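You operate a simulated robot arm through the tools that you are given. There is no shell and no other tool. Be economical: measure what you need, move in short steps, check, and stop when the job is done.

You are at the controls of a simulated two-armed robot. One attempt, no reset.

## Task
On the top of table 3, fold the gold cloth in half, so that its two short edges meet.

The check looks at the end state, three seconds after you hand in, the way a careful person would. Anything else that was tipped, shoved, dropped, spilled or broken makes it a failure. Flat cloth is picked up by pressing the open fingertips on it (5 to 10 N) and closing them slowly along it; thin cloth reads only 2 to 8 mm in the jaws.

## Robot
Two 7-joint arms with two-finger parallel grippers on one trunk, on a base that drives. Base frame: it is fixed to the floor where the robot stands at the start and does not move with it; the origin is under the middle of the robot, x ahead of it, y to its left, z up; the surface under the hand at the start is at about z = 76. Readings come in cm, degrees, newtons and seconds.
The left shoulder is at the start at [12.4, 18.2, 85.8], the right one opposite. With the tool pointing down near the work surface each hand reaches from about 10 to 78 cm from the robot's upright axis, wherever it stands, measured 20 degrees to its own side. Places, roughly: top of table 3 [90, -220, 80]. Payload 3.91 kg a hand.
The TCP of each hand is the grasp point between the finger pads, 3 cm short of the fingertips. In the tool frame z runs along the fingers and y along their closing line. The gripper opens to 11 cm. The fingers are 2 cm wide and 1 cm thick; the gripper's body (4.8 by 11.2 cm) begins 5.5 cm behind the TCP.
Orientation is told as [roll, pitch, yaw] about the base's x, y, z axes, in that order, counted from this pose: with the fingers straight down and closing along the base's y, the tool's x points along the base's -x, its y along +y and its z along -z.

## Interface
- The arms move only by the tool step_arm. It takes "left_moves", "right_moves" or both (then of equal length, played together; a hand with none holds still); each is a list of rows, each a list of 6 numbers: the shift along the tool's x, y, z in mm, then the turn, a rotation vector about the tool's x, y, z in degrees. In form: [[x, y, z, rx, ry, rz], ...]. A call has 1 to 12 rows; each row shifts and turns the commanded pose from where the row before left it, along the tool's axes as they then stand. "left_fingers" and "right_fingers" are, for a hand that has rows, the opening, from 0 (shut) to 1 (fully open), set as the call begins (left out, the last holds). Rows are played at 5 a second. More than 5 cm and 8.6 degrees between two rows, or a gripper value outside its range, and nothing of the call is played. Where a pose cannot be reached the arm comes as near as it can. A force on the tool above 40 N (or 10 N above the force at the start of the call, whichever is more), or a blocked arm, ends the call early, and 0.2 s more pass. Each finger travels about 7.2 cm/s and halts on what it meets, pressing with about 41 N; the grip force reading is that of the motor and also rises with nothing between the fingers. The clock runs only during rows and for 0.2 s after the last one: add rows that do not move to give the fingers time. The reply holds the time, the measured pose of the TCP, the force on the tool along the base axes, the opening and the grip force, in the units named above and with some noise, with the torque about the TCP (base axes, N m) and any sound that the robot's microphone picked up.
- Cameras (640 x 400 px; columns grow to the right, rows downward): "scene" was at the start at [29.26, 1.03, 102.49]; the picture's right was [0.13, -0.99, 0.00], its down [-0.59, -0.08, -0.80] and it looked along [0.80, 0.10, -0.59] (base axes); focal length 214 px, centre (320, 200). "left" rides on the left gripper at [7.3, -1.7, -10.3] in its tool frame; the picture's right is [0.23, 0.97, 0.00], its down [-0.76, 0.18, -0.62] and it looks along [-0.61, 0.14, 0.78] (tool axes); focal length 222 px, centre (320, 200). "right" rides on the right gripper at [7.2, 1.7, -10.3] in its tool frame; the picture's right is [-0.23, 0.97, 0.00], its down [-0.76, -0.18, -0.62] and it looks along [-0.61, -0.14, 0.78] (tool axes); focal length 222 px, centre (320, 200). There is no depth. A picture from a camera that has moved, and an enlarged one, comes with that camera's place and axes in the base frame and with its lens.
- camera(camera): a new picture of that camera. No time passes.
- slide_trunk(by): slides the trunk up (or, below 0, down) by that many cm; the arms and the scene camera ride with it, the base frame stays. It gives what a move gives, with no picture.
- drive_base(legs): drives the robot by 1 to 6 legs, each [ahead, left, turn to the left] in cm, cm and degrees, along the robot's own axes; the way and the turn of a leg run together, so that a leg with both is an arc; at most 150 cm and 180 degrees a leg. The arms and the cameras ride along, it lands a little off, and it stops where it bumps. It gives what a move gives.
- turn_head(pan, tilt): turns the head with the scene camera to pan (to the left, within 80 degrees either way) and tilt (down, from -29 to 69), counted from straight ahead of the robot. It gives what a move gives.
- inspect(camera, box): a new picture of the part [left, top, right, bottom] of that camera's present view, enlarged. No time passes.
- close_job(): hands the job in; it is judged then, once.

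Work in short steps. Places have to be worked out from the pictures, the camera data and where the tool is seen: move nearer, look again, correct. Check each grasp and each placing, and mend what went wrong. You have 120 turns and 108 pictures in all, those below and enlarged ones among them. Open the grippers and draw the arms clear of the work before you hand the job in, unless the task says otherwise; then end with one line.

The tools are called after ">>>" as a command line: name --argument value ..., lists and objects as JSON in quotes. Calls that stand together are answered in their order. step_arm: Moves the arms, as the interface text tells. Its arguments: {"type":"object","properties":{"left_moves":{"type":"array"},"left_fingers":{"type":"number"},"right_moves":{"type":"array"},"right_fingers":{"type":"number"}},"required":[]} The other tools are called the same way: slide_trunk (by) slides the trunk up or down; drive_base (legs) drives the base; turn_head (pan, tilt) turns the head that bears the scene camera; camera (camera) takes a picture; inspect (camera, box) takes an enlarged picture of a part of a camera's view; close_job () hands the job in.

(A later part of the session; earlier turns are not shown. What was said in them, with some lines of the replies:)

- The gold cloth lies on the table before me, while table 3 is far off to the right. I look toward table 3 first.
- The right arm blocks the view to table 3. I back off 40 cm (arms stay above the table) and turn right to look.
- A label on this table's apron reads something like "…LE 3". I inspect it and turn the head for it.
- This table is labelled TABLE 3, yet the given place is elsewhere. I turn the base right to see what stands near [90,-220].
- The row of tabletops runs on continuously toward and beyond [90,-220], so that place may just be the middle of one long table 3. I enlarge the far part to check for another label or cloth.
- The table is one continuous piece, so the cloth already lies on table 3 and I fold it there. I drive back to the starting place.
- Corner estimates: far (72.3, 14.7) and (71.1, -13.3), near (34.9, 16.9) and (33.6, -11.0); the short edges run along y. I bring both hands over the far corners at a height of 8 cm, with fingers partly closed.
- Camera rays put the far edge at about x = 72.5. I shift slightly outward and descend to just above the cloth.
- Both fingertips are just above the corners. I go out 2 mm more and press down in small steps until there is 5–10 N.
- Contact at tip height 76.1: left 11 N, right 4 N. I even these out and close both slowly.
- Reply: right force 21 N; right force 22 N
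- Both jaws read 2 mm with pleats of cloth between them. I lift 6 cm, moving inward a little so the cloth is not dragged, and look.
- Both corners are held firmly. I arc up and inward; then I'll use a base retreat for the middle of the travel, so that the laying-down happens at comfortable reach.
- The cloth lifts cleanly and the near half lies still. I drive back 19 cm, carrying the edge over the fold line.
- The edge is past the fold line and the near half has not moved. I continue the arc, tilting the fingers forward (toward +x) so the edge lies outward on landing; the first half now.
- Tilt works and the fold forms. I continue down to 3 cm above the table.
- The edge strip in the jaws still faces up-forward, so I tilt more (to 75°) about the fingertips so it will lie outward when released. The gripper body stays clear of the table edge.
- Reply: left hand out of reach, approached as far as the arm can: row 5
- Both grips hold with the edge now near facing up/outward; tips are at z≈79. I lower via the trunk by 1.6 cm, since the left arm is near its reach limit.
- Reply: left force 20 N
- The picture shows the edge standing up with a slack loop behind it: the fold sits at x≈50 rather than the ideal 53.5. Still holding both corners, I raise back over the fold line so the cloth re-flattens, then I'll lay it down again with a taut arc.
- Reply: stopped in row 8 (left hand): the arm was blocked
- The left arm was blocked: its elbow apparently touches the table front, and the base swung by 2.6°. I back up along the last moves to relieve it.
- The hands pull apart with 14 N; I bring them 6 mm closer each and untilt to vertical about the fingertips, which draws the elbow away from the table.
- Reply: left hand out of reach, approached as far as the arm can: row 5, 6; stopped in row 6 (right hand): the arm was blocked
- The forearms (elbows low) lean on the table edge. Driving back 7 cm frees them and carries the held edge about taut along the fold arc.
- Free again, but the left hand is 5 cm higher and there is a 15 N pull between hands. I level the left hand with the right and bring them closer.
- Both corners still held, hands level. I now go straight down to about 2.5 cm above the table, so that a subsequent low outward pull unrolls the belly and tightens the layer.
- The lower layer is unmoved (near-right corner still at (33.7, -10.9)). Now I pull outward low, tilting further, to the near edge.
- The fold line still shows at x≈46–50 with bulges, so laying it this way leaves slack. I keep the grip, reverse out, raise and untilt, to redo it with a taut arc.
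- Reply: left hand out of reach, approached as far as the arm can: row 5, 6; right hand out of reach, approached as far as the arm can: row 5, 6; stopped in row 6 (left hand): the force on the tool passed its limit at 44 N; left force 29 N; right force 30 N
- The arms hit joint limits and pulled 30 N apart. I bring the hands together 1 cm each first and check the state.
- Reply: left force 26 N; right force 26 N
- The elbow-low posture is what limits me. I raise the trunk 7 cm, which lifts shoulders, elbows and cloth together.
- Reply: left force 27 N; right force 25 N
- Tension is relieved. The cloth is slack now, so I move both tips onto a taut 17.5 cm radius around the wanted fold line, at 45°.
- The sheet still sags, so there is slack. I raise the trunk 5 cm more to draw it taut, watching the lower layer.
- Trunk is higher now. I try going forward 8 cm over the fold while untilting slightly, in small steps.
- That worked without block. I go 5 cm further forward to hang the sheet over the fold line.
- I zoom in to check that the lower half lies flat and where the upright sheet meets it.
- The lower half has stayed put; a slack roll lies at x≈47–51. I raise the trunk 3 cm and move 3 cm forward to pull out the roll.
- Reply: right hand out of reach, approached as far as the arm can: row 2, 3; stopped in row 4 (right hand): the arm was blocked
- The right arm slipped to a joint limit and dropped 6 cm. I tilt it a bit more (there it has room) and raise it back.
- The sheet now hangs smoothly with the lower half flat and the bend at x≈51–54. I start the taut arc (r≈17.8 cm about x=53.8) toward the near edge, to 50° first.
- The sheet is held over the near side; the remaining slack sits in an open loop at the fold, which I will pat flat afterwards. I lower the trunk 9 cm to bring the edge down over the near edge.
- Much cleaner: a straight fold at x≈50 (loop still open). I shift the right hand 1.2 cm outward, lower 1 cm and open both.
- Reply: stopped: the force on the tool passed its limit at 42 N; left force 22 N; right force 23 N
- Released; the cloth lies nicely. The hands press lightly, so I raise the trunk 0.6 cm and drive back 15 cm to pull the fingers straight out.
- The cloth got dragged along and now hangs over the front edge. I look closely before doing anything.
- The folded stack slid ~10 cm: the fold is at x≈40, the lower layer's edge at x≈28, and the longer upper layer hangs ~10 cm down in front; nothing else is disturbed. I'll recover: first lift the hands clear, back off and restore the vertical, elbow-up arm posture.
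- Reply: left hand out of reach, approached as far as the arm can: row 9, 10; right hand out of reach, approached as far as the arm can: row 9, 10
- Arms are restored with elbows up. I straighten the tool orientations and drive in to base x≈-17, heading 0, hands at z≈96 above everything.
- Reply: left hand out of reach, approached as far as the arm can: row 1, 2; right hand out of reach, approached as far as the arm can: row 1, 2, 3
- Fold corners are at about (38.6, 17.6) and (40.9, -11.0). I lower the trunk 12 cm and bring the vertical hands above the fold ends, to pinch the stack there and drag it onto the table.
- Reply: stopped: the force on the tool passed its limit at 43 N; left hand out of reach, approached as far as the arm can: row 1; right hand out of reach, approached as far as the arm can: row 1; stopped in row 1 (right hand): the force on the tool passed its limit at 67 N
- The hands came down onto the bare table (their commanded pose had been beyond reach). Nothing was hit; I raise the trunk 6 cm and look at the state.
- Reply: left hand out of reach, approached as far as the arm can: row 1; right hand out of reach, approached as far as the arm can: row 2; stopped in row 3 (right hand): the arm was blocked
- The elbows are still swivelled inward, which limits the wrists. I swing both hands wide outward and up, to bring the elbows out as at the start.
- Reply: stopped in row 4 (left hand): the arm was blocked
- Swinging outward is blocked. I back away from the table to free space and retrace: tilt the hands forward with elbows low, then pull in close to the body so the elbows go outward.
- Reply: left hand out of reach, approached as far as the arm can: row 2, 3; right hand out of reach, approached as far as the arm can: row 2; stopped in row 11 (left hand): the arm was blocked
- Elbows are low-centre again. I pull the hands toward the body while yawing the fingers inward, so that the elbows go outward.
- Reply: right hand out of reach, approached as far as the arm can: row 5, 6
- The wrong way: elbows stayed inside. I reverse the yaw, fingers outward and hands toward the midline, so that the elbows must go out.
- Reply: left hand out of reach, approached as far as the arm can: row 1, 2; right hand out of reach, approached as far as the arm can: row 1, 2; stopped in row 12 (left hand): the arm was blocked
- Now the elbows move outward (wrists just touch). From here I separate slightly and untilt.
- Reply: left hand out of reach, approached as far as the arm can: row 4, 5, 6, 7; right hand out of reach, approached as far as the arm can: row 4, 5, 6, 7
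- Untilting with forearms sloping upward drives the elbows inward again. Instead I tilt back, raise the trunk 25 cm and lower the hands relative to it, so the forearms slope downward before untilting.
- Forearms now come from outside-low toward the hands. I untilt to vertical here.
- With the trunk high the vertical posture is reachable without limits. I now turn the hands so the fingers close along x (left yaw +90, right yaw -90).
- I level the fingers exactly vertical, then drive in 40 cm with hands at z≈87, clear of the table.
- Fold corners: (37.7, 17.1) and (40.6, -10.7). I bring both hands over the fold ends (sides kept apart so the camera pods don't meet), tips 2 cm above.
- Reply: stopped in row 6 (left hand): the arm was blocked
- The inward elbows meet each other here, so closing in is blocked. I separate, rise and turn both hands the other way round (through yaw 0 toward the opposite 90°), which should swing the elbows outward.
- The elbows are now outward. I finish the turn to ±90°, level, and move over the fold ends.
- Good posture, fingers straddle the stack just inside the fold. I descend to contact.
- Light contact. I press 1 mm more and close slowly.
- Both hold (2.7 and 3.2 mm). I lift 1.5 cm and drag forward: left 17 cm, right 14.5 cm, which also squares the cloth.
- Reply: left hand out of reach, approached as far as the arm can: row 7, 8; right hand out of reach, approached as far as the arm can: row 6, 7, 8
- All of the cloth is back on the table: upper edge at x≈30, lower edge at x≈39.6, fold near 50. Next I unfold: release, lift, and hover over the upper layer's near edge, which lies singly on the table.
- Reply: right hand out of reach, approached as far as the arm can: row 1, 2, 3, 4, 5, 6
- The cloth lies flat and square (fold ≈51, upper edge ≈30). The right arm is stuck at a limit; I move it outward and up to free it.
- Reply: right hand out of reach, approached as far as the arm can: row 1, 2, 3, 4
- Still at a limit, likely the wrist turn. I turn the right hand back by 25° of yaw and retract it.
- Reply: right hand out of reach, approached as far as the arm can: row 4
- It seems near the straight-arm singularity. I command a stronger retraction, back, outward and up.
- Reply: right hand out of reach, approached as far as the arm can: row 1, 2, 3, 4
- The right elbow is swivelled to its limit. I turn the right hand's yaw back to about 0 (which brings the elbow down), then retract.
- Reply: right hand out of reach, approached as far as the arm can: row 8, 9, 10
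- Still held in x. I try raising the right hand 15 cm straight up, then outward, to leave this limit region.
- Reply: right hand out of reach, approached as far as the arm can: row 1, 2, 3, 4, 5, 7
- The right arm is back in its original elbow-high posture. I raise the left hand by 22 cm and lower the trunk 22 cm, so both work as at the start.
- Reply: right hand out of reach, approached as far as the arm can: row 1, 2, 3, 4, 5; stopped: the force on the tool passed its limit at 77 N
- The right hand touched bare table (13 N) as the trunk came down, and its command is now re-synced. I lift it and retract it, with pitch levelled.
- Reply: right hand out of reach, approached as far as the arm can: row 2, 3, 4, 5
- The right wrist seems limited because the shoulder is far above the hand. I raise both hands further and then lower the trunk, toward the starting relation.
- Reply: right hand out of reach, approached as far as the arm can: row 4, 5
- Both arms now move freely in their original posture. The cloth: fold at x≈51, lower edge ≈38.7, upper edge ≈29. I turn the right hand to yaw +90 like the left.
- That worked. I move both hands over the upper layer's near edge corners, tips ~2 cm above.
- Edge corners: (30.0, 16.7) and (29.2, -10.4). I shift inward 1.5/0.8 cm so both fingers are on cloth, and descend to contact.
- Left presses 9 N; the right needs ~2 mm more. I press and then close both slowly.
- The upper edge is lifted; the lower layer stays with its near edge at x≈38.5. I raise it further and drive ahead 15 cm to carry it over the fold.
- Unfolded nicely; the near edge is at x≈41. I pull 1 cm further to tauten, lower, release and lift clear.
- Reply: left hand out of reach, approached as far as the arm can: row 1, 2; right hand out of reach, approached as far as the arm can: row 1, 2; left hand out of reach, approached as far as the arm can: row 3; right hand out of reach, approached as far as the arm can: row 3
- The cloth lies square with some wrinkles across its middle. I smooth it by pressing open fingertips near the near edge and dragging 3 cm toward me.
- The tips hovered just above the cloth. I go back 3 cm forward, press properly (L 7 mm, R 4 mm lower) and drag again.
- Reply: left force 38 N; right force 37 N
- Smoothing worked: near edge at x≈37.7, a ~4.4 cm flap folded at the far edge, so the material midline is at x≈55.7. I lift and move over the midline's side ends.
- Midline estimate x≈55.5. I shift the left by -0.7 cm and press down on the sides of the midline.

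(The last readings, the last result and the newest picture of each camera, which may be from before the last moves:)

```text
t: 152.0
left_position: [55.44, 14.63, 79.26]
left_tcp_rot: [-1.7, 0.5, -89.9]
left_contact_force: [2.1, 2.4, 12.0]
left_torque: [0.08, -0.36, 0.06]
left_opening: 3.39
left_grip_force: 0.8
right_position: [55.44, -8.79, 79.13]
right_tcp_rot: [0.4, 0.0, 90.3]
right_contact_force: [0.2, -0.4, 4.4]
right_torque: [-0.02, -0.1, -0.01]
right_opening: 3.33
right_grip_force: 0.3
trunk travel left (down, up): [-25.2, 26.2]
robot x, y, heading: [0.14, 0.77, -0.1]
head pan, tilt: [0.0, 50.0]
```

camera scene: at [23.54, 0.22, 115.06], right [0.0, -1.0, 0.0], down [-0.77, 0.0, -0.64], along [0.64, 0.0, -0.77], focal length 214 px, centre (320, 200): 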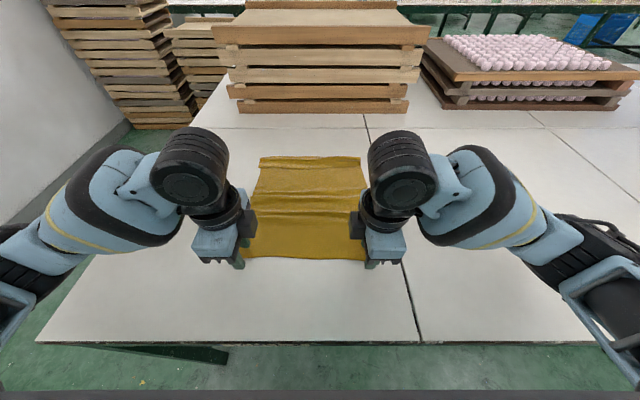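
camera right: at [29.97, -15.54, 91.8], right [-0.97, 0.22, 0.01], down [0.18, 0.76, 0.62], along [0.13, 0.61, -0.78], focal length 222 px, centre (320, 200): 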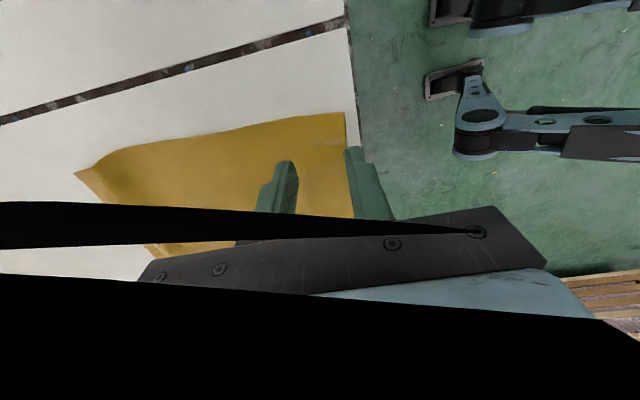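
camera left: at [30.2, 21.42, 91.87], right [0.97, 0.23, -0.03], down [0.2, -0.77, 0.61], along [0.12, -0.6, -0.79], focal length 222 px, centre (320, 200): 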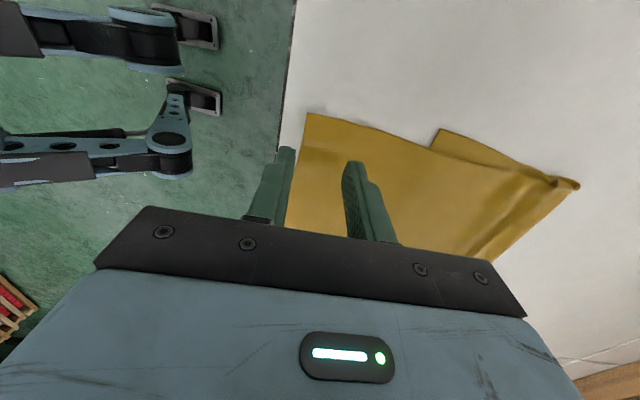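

Contact 12 N / 4 N. I close slowly on the midline and lift.

>>> step_arm --left_moves '[[0, 0, 0, 0, 0, 0]]' --right_moves '[[0, 0, 0.5, 0, 0, 0]]' --left_fingers 0.2 --right_fingers 0.2

>>> step_arm --left_moves '[[0, 0, 0, 0, 0, 0]]' --right_moves '[[0, 0, 0, 0, 0, 0]]' --left_fingers 0.1 --right_fingers 0.1

>>> step_arm --left_moves '[[0, 0, 0, 0, 0, 0], [0, 0, 0, 0, 0, 0]]' --right_moves '[[0, 0, 0, 0, 0, 0], [0, 0, 0, 0, 0, 0]]' --left_fingers 0 --right_fingers 0

>>> step_arm --left_moves '[[0, 0, -15, 0, 0, 0], [0, 0, -25, 0, 0, 0], [0, 0, -30, 0, 0, 0], [0, 0, -30, 0, 0, 0], [0, 0, -30, 0, 0, 0], [0, 0, -30, 0, 0, 0], [0, 0, -30, 0, 0, 0], [0, 0, 0, 0, 0, 0]]' --right_moves '[[0, 0, -15, 0, 0, 0], [0, 0, -25, 0, 0, 0], [0, 0, -30, 0, 0, 0], [0, 0, -30, 0, 0, 0], [0, 0, -30, 0, 0, 0], [0, 0, -30, 0, 0, 0], [0, 0, -30, 0, 0, 0], [0, 0, 0, 0, 0, 0]]'

>>> camera --camera "scene"

```text
t: 152.4
left_position: [55.39, 14.68, 79.24]
left_tcp_rot: [-1.7, 0.5, -90.0]
left_contact_force: [1.3, 0.1, 14.3]
left_torque: [0.03, -0.33, 0.01]
left_opening: 2.26
left_grip_force: 0.0
right_position: [55.36, -8.79, 79.09]
right_tcp_rot: [0.2, 0.0, 90.3]
right_contact_force: [-0.2, 1.4, 6.9]
right_torque: [0.0, -0.04, 0.01]
right_opening: 2.17
right_grip_force: 0.1
trunk travel left (down, up): [-25.2, 26.2]
robot x, y, heading: [-0.12, 0.36, -0.1]
head pan, tilt: [0.0, 50.0]
```

```text
t: 152.8
left_position: [55.31, 14.61, 79.2]
left_tcp_rot: [-1.8, 0.5, -90.0]
left_contact_force: [0.8, 0.1, 15.7]
left_torque: [-0.01, -0.22, -0.01]
left_opening: 1.1
left_grip_force: 0.0
right_position: [55.33, -8.87, 79.09]
right_tcp_rot: [0.3, 0.1, 90.3]
right_contact_force: [0.2, -0.6, 8.8]
right_torque: [0.0, -0.1, 0.0]
right_opening: 1.11
right_grip_force: 0.0
trunk travel left (down, up): [-25.2, 26.2]
robot x, y, heading: [0.24, 0.32, -0.1]
head pan, tilt: [0.0, 50.0]
```

```text
t: 153.4
left_position: [55.45, 14.63, 79.06]
left_tcp_rot: [-1.7, 0.5, -89.9]
left_contact_force: [4.4, -2.5, 16.7]
left_torque: [-0.03, -0.26, 0.0]
left_opening: 0.21
left_grip_force: 41.0
right_position: [55.37, -8.86, 79.17]
right_tcp_rot: [0.4, 0.0, 90.3]
right_contact_force: [1.8, 1.9, 11.1]
right_torque: [-0.04, -0.04, 0.04]
right_opening: 0.19
right_grip_force: 40.9
trunk travel left (down, up): [-25.2, 26.2]
robot x, y, heading: [0.29, 0.59, -0.1]
head pan, tilt: [0.0, 50.0]
```

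```text
t: 155.2
left_position: [56.07, 14.6, 97.98]
left_tcp_rot: [-1.8, 0.5, -90.0]
left_contact_force: [0.1, -0.6, -0.5]
left_torque: [0.0, 0.02, 0.01]
left_opening: 0.21
left_grip_force: 41.2
right_position: [55.55, -8.75, 97.95]
right_tcp_rot: [0.5, 0.1, 90.2]
right_contact_force: [0.5, 0.0, -1.5]
right_torque: [-0.01, 0.04, -0.01]
right_opening: 0.21
right_grip_force: 41.1
trunk travel left (down, up): [-25.2, 26.2]
robot x, y, heading: [0.05, 0.35, -0.1]
head pan, tilt: [0.0, 50.0]
```

```text
7 pictures are left
camera scene: at [23.58, 0.22, 115.05], right [0.0, -1.0, 0.0], down [-0.77, 0.0, -0.64], along [0.64, 0.0, -0.77], focal length 214 px, centre (320, 200)
```

scene: 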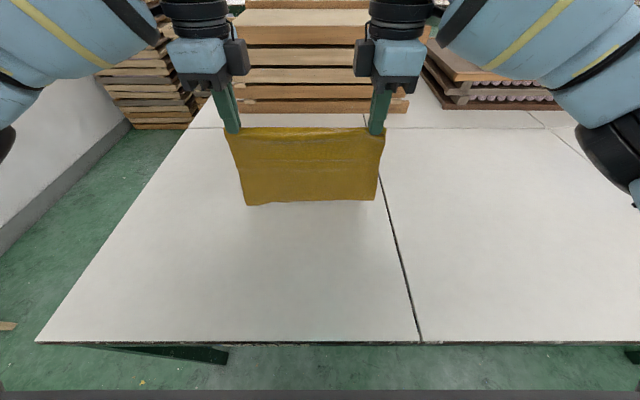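

A clean mid-line fold hangs between the hands. I move 8 cm forward, raise 3 cm to let it hang free, then settle.

>>> step_arm --left_moves '[[0, 20, -8, 0, 0, 0], [0, 20, -8, 0, 0, 0], [0, 20, -8, 0, 0, 0], [0, 20, -6, 0, 0, 0], [0, 0, 0, 0, 0, 0], [0, 0, 0, 0, 0, 0], [0, 0, 0, 0, 0, 0], [0, 0, 0, 0, 0, 0]]' --right_moves '[[0, -20, -8, 0, 0, 0], [0, -20, -8, 0, 0, 0], [0, -20, -8, 0, 0, 0], [0, -20, -6, 0, 0, 0], [0, 0, 0, 0, 0, 0], [0, 0, 0, 0, 0, 0], [0, 0, 0, 0, 0, 0], [0, 0, 0, 0, 0, 0]]'

>>> inspect --camera "scene" --box '[200, 70, 420, 220]'

```text
t: 157.0
left_position: [64.04, 14.56, 100.76]
left_tcp_rot: [-1.7, 0.6, -89.9]
left_contact_force: [0.1, 0.1, 0.3]
left_torque: [-0.01, 0.0, -0.02]
left_opening: 0.2
left_grip_force: 41.4
right_position: [63.64, -8.75, 100.87]
right_tcp_rot: [0.4, 0.1, 90.3]
right_contact_force: [-0.1, 0.2, 0.1]
right_torque: [0.0, 0.02, -0.01]
right_opening: 0.2
right_grip_force: 41.2
trunk travel left (down, up): [-25.2, 26.2]
robot x, y, heading: [0.32, 0.2, -0.2]
head pan, tilt: [0.0, 50.0]
```

```text
2.67 times, centred on (310, 145) of scene
camera zoom: at [23.54, 0.22, 115.06], right [0.0, -1.0, 0.0], down [-0.77, 0.0, -0.64], along [0.64, 0.0, -0.77], focal length 572 px, centre (347, 347)
```

zoom: 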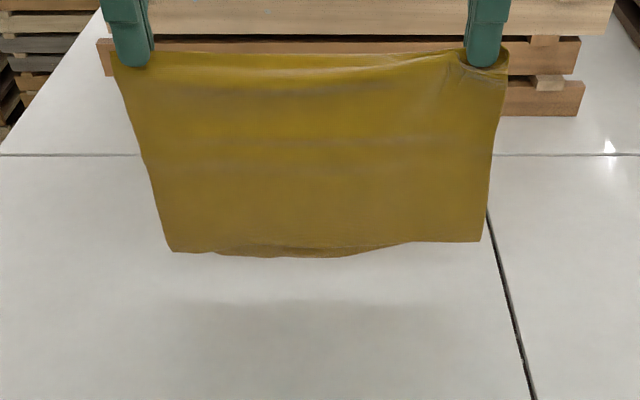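

Hanging free with both edges nearly level. Now I lay it down toward the robot along an arc.

>>> step_arm --left_moves '[[0, 0, 32, 0, 0, 0], [0, -32, 4, 0, 0, 0], [0, -31, 8, 0, 0, 0], [0, -29, 14, 0, 0, 0], [0, -27, 18, 0, 0, 0], [0, -23, 23, 0, 0, 0], [0, -18, 26, 0, 0, 0], [0, -14, 30, 0, 0, 0], [0, -8, 31, 0, 0, 0], [0, -5, 15, 0, 0, 0], [0, 0, 0, 0, 0, 0]]' --right_moves '[[0, 0, 32, 0, 0, 0], [0, 32, 4, 0, 0, 0], [0, 31, 8, 0, 0, 0], [0, 29, 14, 0, 0, 0], [0, 27, 18, 0, 0, 0], [0, 23, 23, 0, 0, 0], [0, 18, 26, 0, 0, 0], [0, 14, 30, 0, 0, 0], [0, 8, 31, 0, 0, 0], [0, 5, 15, 0, 0, 0], [0, 0, 0, 0, 0, 0]]'

>>> camera --camera "scene"

```text
t: 159.4
left_position: [44.77, 14.61, 81.2]
left_tcp_rot: [-1.8, 0.5, -90.1]
left_contact_force: [-0.4, -1.2, -0.7]
left_torque: [-0.02, -0.01, 0.03]
left_opening: 0.2
left_grip_force: 41.5
right_position: [44.83, -8.85, 80.9]
right_tcp_rot: [0.4, 0.1, 90.3]
right_contact_force: [-0.2, -0.1, 0.4]
right_torque: [0.02, -0.02, 0.05]
right_opening: 0.2
right_grip_force: 40.9
trunk travel left (down, up): [-25.2, 26.2]
robot x, y, heading: [0.41, 0.52, 0.0]
head pan, tilt: [0.0, 50.0]
```

```text
5 pictures are left
camera scene: at [23.53, 0.22, 115.07], right [0.0, -1.0, 0.0], down [-0.77, 0.0, -0.64], along [0.64, 0.0, -0.77], focal length 214 px, centre (320, 200)
```

scene: 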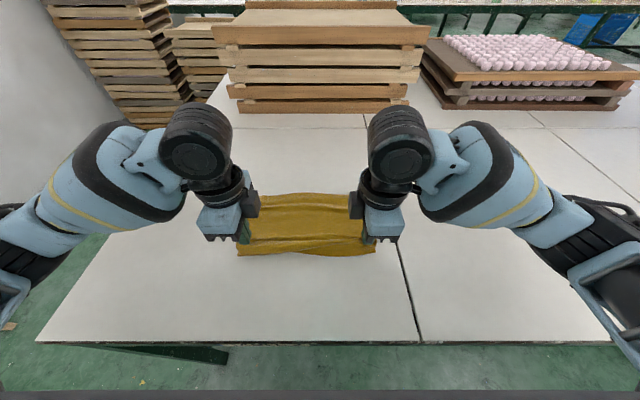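

The edges slid a little toward me, leaving slack that bulges near the fold. I pull 4 cm further back, low, to tauten, then lower to the table.

>>> step_arm --left_moves '[[0, -12, 0, 0, 0, 0], [0, -12, 0, 0, 0, 0], [0, -12, 3, 0, 0, 0], [0, -8, 4, 0, 0, 0], [0, 0, 6, 0, 0, 0], [0, 0, 3, 0, 0, 0], [0, 0, 0, 0, 0, 0]]' --right_moves '[[0, 12, 0, 0, 0, 0], [0, 12, 0, 0, 0, 0], [0, 12, 3, 0, 0, 0], [0, 8, 4, 0, 0, 0], [0, 0, 5, 0, 0, 0], [0, 0, 2, 0, 0, 0], [0, 0, 0, 0, 0, 0]]'

>>> inspect --camera "scene" --box '[210, 160, 410, 300]'

```text
t: 161.0
left_position: [40.37, 14.79, 79.9]
left_tcp_rot: [-1.8, 0.4, -90.1]
left_contact_force: [0.5, -2.0, -0.1]
left_torque: [-0.04, -0.04, 0.02]
left_opening: 0.17
left_grip_force: 41.4
right_position: [40.44, -8.86, 79.62]
right_tcp_rot: [0.3, 0.1, 90.3]
right_contact_force: [0.6, 2.0, 1.9]
right_torque: [0.02, 0.03, 0.02]
right_opening: 0.18
right_grip_force: 41.1
trunk travel left (down, up): [-25.2, 26.2]
robot x, y, heading: [0.12, 0.24, 0.2]
head pan, tilt: [0.0, 50.0]
```

```text
2.86 times, centred on (310, 230) of scene
camera zoom: at [23.53, 0.22, 115.07], right [0.0, -1.0, 0.0], down [-0.77, 0.0, -0.64], along [0.64, 0.0, -0.77], focal length 613 px, centre (349, 114)
```

zoom: 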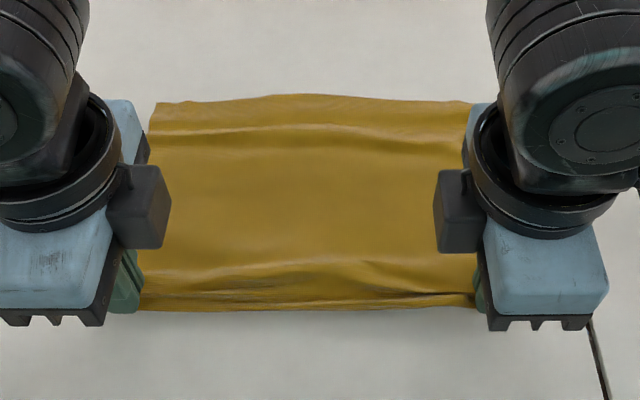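

The stack is now ~18 cm long and flat, edges at x≈57. I release and lift straight up.

>>> step_arm --left_moves '[[-2, 0, 0, 0, 0, 0], [0, 0, 0, 0, 0, 0], [0, 0, 0, 0, 0, 0], [0, 0, -15, 0, 0, 0], [0, 0, -25, 0, 0, 0], [0, 0, -30, 0, 0, 0], [30, 0, -30, 0, 0, 0], [30, 0, -20, 0, 0, 0], [0, 0, 0, 0, 0, 0]]' --right_moves '[[-2, 0, 0, 0, 0, 0], [0, 0, 0, 0, 0, 0], [0, 0, 0, 0, 0, 0], [0, 0, -15, 0, 0, 0], [0, 0, -25, 0, 0, 0], [0, 0, -30, 0, 0, 0], [30, 0, -30, 0, 0, 0], [30, 0, -20, 0, 0, 0], [0, 0, 0, 0, 0, 0]]' --left_fingers 0.25 --right_fingers 0.25

>>> inspect --camera "scene" --box '[210, 160, 410, 300]'

```text
t: 163.0
left_position: [40.71, 20.58, 91.81]
left_tcp_rot: [-1.8, 0.5, -90.0]
left_contact_force: [0.3, -0.6, -0.9]
left_torque: [0.01, 0.0, 0.0]
left_opening: 2.77
left_grip_force: 0.0
right_position: [40.5, -14.51, 91.74]
right_tcp_rot: [0.6, 0.1, 90.4]
right_contact_force: [0.6, 0.0, 0.2]
right_torque: [0.02, 0.01, 0.06]
right_opening: 2.77
right_grip_force: 0.1
trunk travel left (down, up): [-25.2, 26.2]
robot x, y, heading: [-0.1, 0.47, 0.0]
head pan, tilt: [0.0, 50.0]
```

```text
2.86 times, centred on (310, 230) of scene
camera zoom: at [23.56, 0.23, 115.05], right [0.0, -1.0, 0.0], down [-0.77, 0.0, -0.64], along [0.64, 0.0, -0.77], focal length 613 px, centre (349, 114)
```

zoom: 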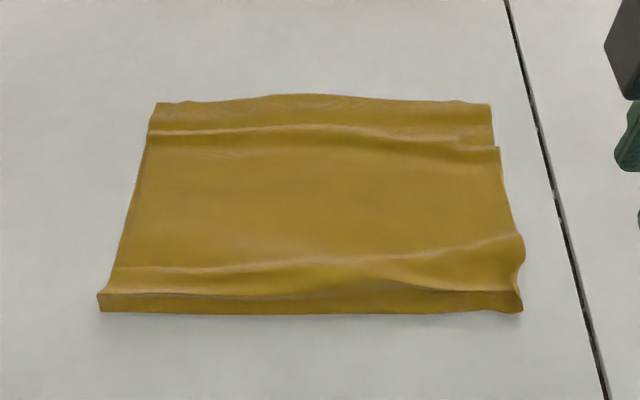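

The stack lies flat; a line crosses near the far side that could be the upper layer's edge or a remaining flap. I enlarge that part.

>>> inspect --camera "scene" --box '[320, 185, 380, 222]'

```text
10.67 times, centred on (350, 204) of scene
camera zoom: at [23.56, 0.23, 115.05], right [0.0, -1.0, 0.0], down [-0.77, 0.0, -0.64], along [0.64, 0.0, -0.77], focal length 2288 px, centre (0, 163)
```

zoom: 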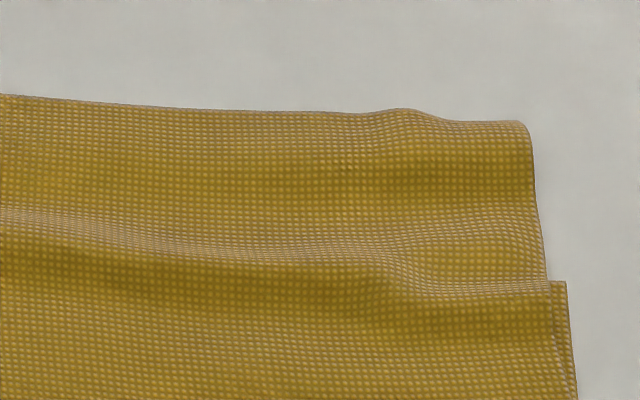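

The upper layer reaches x≈57 while the lower layer's edge stopped at ≈53 and its slack bulges below the fold crest (x≈39.9, about 2 cm high). I re-grip just the crest, tips kept ~1 cm above the table, to rehang it and lay it again with less drag.

>>> step_arm --left_moves '[[-20, -3, 15, 0, 0, 0], [-20, -3, 20, 0, 0, 0], [-19, -2, 20, 0, 0, 0], [0, 0, 20, 0, 0, 0], [0, 0, 20, 0, 0, 0], [0, 0, 19, 0, 0, 0], [0, 0, 0, 0, 0, 0]]' --right_moves '[[-20, 2, 15, 0, 0, 0], [-20, 2, 20, 0, 0, 0], [-17, 2, 20, 0, 0, 0], [0, 0, 20, 0, 0, 0], [0, 0, 20, 0, 0, 0], [0, 0, 18, 0, 0, 0], [0, 0, 0, 0, 0, 0]]' --left_fingers 0.32 --right_fingers 0.32

>>> step_arm --left_moves '[[0, 0, 0, 0, 0, 0], [0, 0, 0, 0, 0, 0]]' --right_moves '[[0, 0, 0, 0, 0, 0], [0, 0, 0, 0, 0, 0]]' --left_fingers 0.15 --right_fingers 0.15

>>> step_arm --left_moves '[[0, 0, 0, 0, 0, 0], [0, 0, 0, 0, 0, 0], [0, 0, 0, 0, 0, 0]]' --right_moves '[[0, 0, 0, 0, 0, 0], [0, 0, 0, 0, 0, 0], [0, 0, 0, 0, 0, 0]]' --left_fingers 0 --right_fingers 0

```text
t: 164.6
left_position: [39.57, 14.64, 80.39]
left_tcp_rot: [-1.7, 0.5, -90.0]
left_contact_force: [-1.1, 0.2, 0.1]
left_torque: [0.02, 0.01, 0.0]
left_opening: 3.51
left_grip_force: 0.1
right_position: [39.74, -8.98, 80.18]
right_tcp_rot: [0.4, 0.1, 90.3]
right_contact_force: [0.6, 0.2, 0.1]
right_torque: [-0.05, 0.0, 0.05]
right_opening: 3.5
right_grip_force: 0.0
trunk travel left (down, up): [-25.2, 26.2]
robot x, y, heading: [0.34, 0.47, -0.1]
head pan, tilt: [0.0, 50.0]
```

```text
t: 165.2
left_position: [39.46, 14.6, 80.4]
left_tcp_rot: [-1.9, 0.5, -90.0]
left_contact_force: [-0.2, -0.8, -0.5]
left_torque: [-0.03, -0.01, 0.03]
left_opening: 1.67
left_grip_force: 0.0
right_position: [39.83, -9.06, 80.2]
right_tcp_rot: [0.4, 0.1, 90.3]
right_contact_force: [0.5, 0.1, -0.9]
right_torque: [0.01, -0.01, 0.01]
right_opening: 1.64
right_grip_force: 0.0
trunk travel left (down, up): [-25.2, 26.2]
robot x, y, heading: [0.27, 0.23, -0.2]
head pan, tilt: [0.0, 50.0]
```

```text
t: 166.0
left_position: [39.58, 14.71, 80.44]
left_tcp_rot: [-1.9, 0.4, -89.9]
left_contact_force: [-0.3, -0.1, 0.4]
left_torque: [0.01, 0.03, 0.0]
left_opening: 0.2
left_grip_force: 41.2
right_position: [39.79, -9.08, 80.27]
right_tcp_rot: [0.4, 0.1, 90.3]
right_contact_force: [0.8, -0.7, 0.1]
right_torque: [-0.01, 0.05, -0.01]
right_opening: 0.17
right_grip_force: 41.3
trunk travel left (down, up): [-25.2, 26.2]
robot x, y, heading: [0.46, 0.3, -0.0]
head pan, tilt: [0.0, 50.0]
```

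Both hold 2 layers (2.0/1.7 mm). I lift and carry forward so it hangs free.

>>> step_arm --left_moves '[[0, 5, -30, 0, 0, 0], [0, 10, -35, 0, 0, 0], [0, 10, -35, 0, 0, 0], [0, 10, -35, 0, 0, 0], [0, 10, -35, 0, 0, 0], [0, 20, -35, 0, 0, 0], [0, 30, 0, 0, 0, 0], [0, 30, 0, 0, 0, 0], [0, 30, 0, 0, 0, 0], [0, 30, 0, 0, 0, 0], [0, 30, 0, 0, 0, 0], [0, 15, 0, 0, 0, 0]]' --right_moves '[[0, -5, -30, 0, 0, 0], [0, -10, -35, 0, 0, 0], [0, -10, -35, 0, 0, 0], [0, -10, -35, 0, 0, 0], [0, -10, -35, 0, 0, 0], [0, -20, -35, 0, 0, 0], [0, -30, 0, 0, 0, 0], [0, -30, 0, 0, 0, 0], [0, -30, 0, 0, 0, 0], [0, -30, 0, 0, 0, 0], [0, -30, 0, 0, 0, 0], [0, -15, 0, 0, 0, 0]]'

>>> step_arm --left_moves '[[0, 0, 0, 0, 0, 0], [0, 0, 0, 0, 0, 0], [0, 0, 0, 0, 0, 0], [0, 0, 0, 0, 0, 0], [0, 0, 0, 0, 0, 0]]' --right_moves '[[0, 0, 0, 0, 0, 0], [0, 0, 0, 0, 0, 0], [0, 0, 0, 0, 0, 0], [0, 0, 0, 0, 0, 0], [0, 0, 0, 0, 0, 0]]'

>>> inspect --camera "scene" --box '[200, 60, 420, 220]'

```text
t: 168.6
left_position: [63.19, 14.39, 100.28]
left_tcp_rot: [-1.8, 0.4, -90.0]
left_contact_force: [0.2, 0.1, 0.3]
left_torque: [0.02, 0.02, -0.01]
left_opening: 0.16
left_grip_force: 40.6
right_position: [63.02, -8.78, 100.63]
right_tcp_rot: [0.5, 0.1, 90.2]
right_contact_force: [0.4, 0.0, -0.7]
right_torque: [-0.02, 0.02, 0.0]
right_opening: 0.17
right_grip_force: 41.1
trunk travel left (down, up): [-25.2, 26.2]
robot x, y, heading: [0.6, 0.3, -0.1]
head pan, tilt: [0.0, 50.0]
```

```text
t: 169.8
left_position: [63.17, 14.44, 100.28]
left_tcp_rot: [-1.7, 0.5, -90.0]
left_contact_force: [0.1, -0.6, 0.5]
left_torque: [0.01, 0.03, 0.0]
left_opening: 0.18
left_grip_force: 41.2
right_position: [62.96, -8.88, 100.63]
right_tcp_rot: [0.4, 0.1, 90.4]
right_contact_force: [-0.5, -0.5, 0.3]
right_torque: [-0.02, 0.02, 0.0]
right_opening: 0.19
right_grip_force: 41.6
trunk travel left (down, up): [-25.2, 26.2]
robot x, y, heading: [-0.01, 0.4, -0.2]
head pan, tilt: [0.0, 50.0]
```

```text
2.50 times, centred on (310, 140) of scene
camera zoom: at [23.54, 0.22, 115.06], right [0.0, -1.0, 0.0], down [-0.77, 0.0, -0.64], along [0.64, 0.0, -0.77], focal length 536 px, centre (345, 350)
```

zoom: 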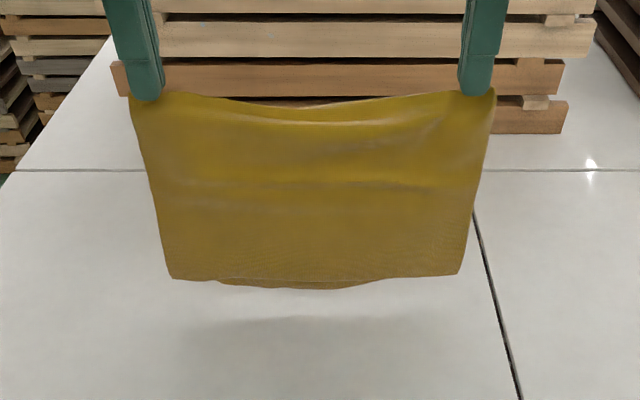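

Hanging evenly again. I lay it along a straight 45° path (vertical part plus lying part stays constant), so the edges are not dragged.

>>> step_arm --left_moves '[[1, 0, 21, 0, 0, 0], [0, -18, 17.5, 0, 0, 0], [0, -18, 17.5, 0, 0, 0], [0, -18, 17.5, 0, 0, 0], [0, -18, 17.5, 0, 0, 0], [0, -18, 17.5, 0, 0, 0], [0, -18, 17.5, 0, 0, 0], [0, -18, 17.5, 0, 0, 0], [0, -18, 17.5, 0, 0, 0], [0, -18, 17.5, 0, 0, 0], [0, -18, 17.5, 0, 0, 0], [0, 0, 0, 0, 0, 0]]' --right_moves '[[1, 0, 24, 0, 0, 0], [0, 18, 17.5, 0, 0, 0], [0, 18, 17.5, 0, 0, 0], [0, 18, 17.5, 0, 0, 0], [0, 18, 17.5, 0, 0, 0], [0, 18, 17.5, 0, 0, 0], [0, 18, 17.5, 0, 0, 0], [0, 18, 17.5, 0, 0, 0], [0, 18, 17.5, 0, 0, 0], [0, 18, 17.5, 0, 0, 0], [0, 18, 17.5, 0, 0, 0], [0, 0, 0, 0, 0, 0]]'

>>> step_arm --left_moves '[[0, -4, 5, 0, 0, 0], [0, -4, 3, 0, 0, 0], [0, 0, 0, 0, 0, 0], [0, 0, 0, 0, 0, 0]]' --right_moves '[[0, 4, 5, 0, 0, 0], [0, 4, 3, 0, 0, 0], [0, 0, 0, 0, 0, 0], [0, 0, 0, 0, 0, 0]]'

```text
t: 172.4
left_position: [44.57, 14.72, 81.11]
left_tcp_rot: [-1.8, 0.6, -89.9]
left_contact_force: [0.4, -0.5, 0.3]
left_torque: [0.02, 0.02, 0.03]
left_opening: 0.19
left_grip_force: 41.4
right_position: [44.9, -9.13, 80.82]
right_tcp_rot: [0.4, 0.2, 90.3]
right_contact_force: [0.0, 0.2, 0.4]
right_torque: [-0.01, 0.01, -0.01]
right_opening: 0.17
right_grip_force: 40.9
trunk travel left (down, up): [-25.2, 26.2]
robot x, y, heading: [0.24, 0.33, -0.0]
head pan, tilt: [0.0, 50.0]
```

```text
t: 173.4
left_position: [43.73, 14.76, 80.19]
left_tcp_rot: [-1.7, 0.5, -90.0]
left_contact_force: [-0.3, -0.4, 0.2]
left_torque: [-0.03, 0.04, 0.0]
left_opening: 0.17
left_grip_force: 41.2
right_position: [44.03, -9.04, 80.09]
right_tcp_rot: [0.5, 0.1, 90.2]
right_contact_force: [-0.1, -0.2, 0.2]
right_torque: [0.0, 0.04, 0.02]
right_opening: 0.17
right_grip_force: 40.8
trunk travel left (down, up): [-25.2, 26.2]
robot x, y, heading: [-0.02, 0.13, -0.2]
head pan, tilt: [0.0, 50.0]
```

I use the remaining picture now, before releasing, to judge slack and edge alignment.

>>> inspect --camera "scene" --box '[220, 165, 400, 280]'

```text
3.48 times, centred on (310, 222) of scene
camera zoom: at [23.53, 0.22, 115.06], right [0.0, -1.0, 0.0], down [-0.77, 0.0, -0.64], along [0.64, 0.0, -0.77], focal length 746 px, centre (355, 122)
```

zoom: 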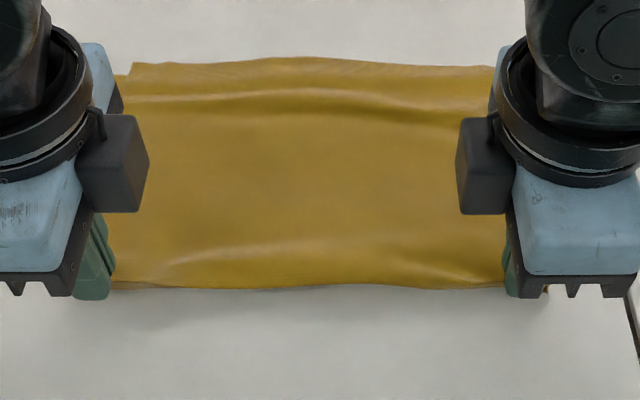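

The stack is 17.8 cm long; the upper edge lies at x≈61.1 and the lower corner shows at ≈59.8. Pulling the fold back ~2.2 cm takes up the slack and draws the upper edge over the lower one; then I release and lift straight up.

>>> step_arm --left_moves '[[0, -6, 0, 0, 0, 0], [0, -6, 1, 0, 0, 0], [0, -5, 1, 0, 0, 0], [0, -5, 1, 0, 0, 0], [0, 0, 2, 0, 0, 0], [0, 0, 0, 0, 0, 0]]' --right_moves '[[0, 6, 0, 0, 0, 0], [0, 6, 1, 0, 0, 0], [0, 5, 1, 0, 0, 0], [0, 5, 1, 0, 0, 0], [0, 0, 2, 0, 0, 0], [0, 0, 0, 0, 0, 0]]'

>>> step_arm --left_moves '[[0, 0, 0, 0, 0, 0], [0, 0, 0, 0, 0, 0], [0, 0, 0, 0, 0, 0], [0, 0, -10, 0, 0, 0], [0, 0, -20, 0, 0, 0], [0, 0, -30, 0, 0, 0], [0, 0, -30, 0, 0, 0], [30, 0, -30, 0, 0, 0], [30, 0, -20, 0, 0, 0], [30, 0, 0, 0, 0, 0], [0, 0, 0, 0, 0, 0]]' --right_moves '[[0, 0, 0, 0, 0, 0], [0, 0, 0, 0, 0, 0], [0, 0, 0, 0, 0, 0], [0, 0, -10, 0, 0, 0], [0, 0, -20, 0, 0, 0], [0, 0, -30, 0, 0, 0], [0, 0, -30, 0, 0, 0], [30, 0, -30, 0, 0, 0], [30, 0, -20, 0, 0, 0], [30, 0, 0, 0, 0, 0], [0, 0, 0, 0, 0, 0]]' --left_fingers 0.25 --right_fingers 0.25

```text
t: 174.8
left_position: [41.56, 14.77, 80.05]
left_tcp_rot: [-1.7, 0.5, -90.0]
left_contact_force: [0.2, -0.7, 0.2]
left_torque: [-0.02, 0.01, 0.0]
left_opening: 0.2
left_grip_force: 40.8
right_position: [41.83, -9.04, 79.67]
right_tcp_rot: [0.3, 0.1, 90.4]
right_contact_force: [-0.6, -1.3, 9.7]
right_torque: [-0.01, 0.05, -0.02]
right_opening: 0.17
right_grip_force: 41.6
trunk travel left (down, up): [-25.2, 26.2]
robot x, y, heading: [0.4, 0.08, -0.2]
head pan, tilt: [0.0, 50.0]
```

```text
t: 177.2
left_position: [41.94, 23.69, 94.11]
left_tcp_rot: [-1.8, 0.4, -90.0]
left_contact_force: [-0.8, 0.1, 0.3]
left_torque: [-0.02, 0.0, 0.01]
left_opening: 2.76
left_grip_force: 0.1
right_position: [41.9, -18.08, 93.7]
right_tcp_rot: [0.5, 0.2, 90.2]
right_contact_force: [0.2, -0.8, -0.5]
right_torque: [0.01, -0.04, -0.01]
right_opening: 2.76
right_grip_force: 0.2
trunk travel left (down, up): [-25.2, 26.2]
robot x, y, heading: [0.23, 0.24, -0.1]
head pan, tilt: [0.0, 50.0]
```

Released cleanly with no pull on lifting. I check whether a picture remains.

>>> inspect --camera "scene" --box '[220, 165, 400, 280]'

```text
refused: no pictures are left
```

No pictures are left. I draw the arms clear: trunk up 8 cm, then back off.

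>>> slide_trunk --by 8

>>> drive_base --legs '[[-30, 0, 0]]'

>>> step_arm --left_moves '[[0, 0, 0, 0, 0, 0], [0, 0, 0, 0, 0, 0]]' --right_moves '[[0, 0, 0, 0, 0, 0], [0, 0, 0, 0, 0, 0]]' --left_fingers 1 --right_fingers 1

```text
t: 178.3
left_position: [41.97, 23.54, 102.02]
left_tcp_rot: [-1.9, 0.5, -89.9]
left_contact_force: [-0.1, 0.0, 0.2]
left_torque: [0.0, -0.01, -0.02]
left_opening: 2.73
left_grip_force: 0.1
right_position: [41.92, -18.11, 101.58]
right_tcp_rot: [0.5, 0.2, 90.3]
right_contact_force: [-0.7, 0.3, 0.1]
right_torque: [-0.01, 0.0, -0.02]
right_opening: 2.74
right_grip_force: 0.0
trunk travel left (down, up): [-33.2, 18.2]
robot x, y, heading: [0.16, 0.58, 0.0]
head pan, tilt: [0.0, 50.0]
```

```text
t: 180.4
left_position: [12.31, 23.39, 101.95]
left_tcp_rot: [-1.8, 0.4, -90.2]
left_contact_force: [0.2, -0.5, 0.3]
left_torque: [0.0, 0.01, -0.01]
left_opening: 2.77
left_grip_force: 0.1
right_position: [12.02, -18.16, 101.57]
right_tcp_rot: [0.4, 0.0, 90.0]
right_contact_force: [0.1, 0.0, -0.3]
right_torque: [-0.01, -0.01, 0.01]
right_opening: 2.75
right_grip_force: 0.0
trunk travel left (down, up): [-33.2, 18.2]
robot x, y, heading: [-29.36, 0.71, -0.2]
head pan, tilt: [0.0, 50.0]
```

```text
t: 181.0
left_position: [12.36, 23.46, 102.04]
left_tcp_rot: [-1.8, 0.6, -90.2]
left_contact_force: [0.1, 0.8, 0.0]
left_torque: [0.02, -0.01, -0.02]
left_opening: 11.0
left_grip_force: 0.1
right_position: [12.19, -18.06, 101.67]
right_tcp_rot: [0.5, 0.1, 90.0]
right_contact_force: [-0.4, 0.2, 0.1]
right_torque: [-0.01, 0.03, -0.04]
right_opening: 11.01
right_grip_force: 0.0
trunk travel left (down, up): [-33.2, 18.2]
robot x, y, heading: [-29.58, 0.44, 0.1]
head pan, tilt: [0.0, 50.0]
```

The grippers are open and clear of the cloth and table; I hand the job in.

>>> close_job

```text
The job is handed in.
```

I folded the gold cloth in half on table 3 and handed the job in, but I had no pictures left to check how closely the short edges meet. In the last picture, taken before a final 2 cm pull and the release, they were about 1.3 cm apart at the visible left corner, possibly up to 3 cm elsewhere.
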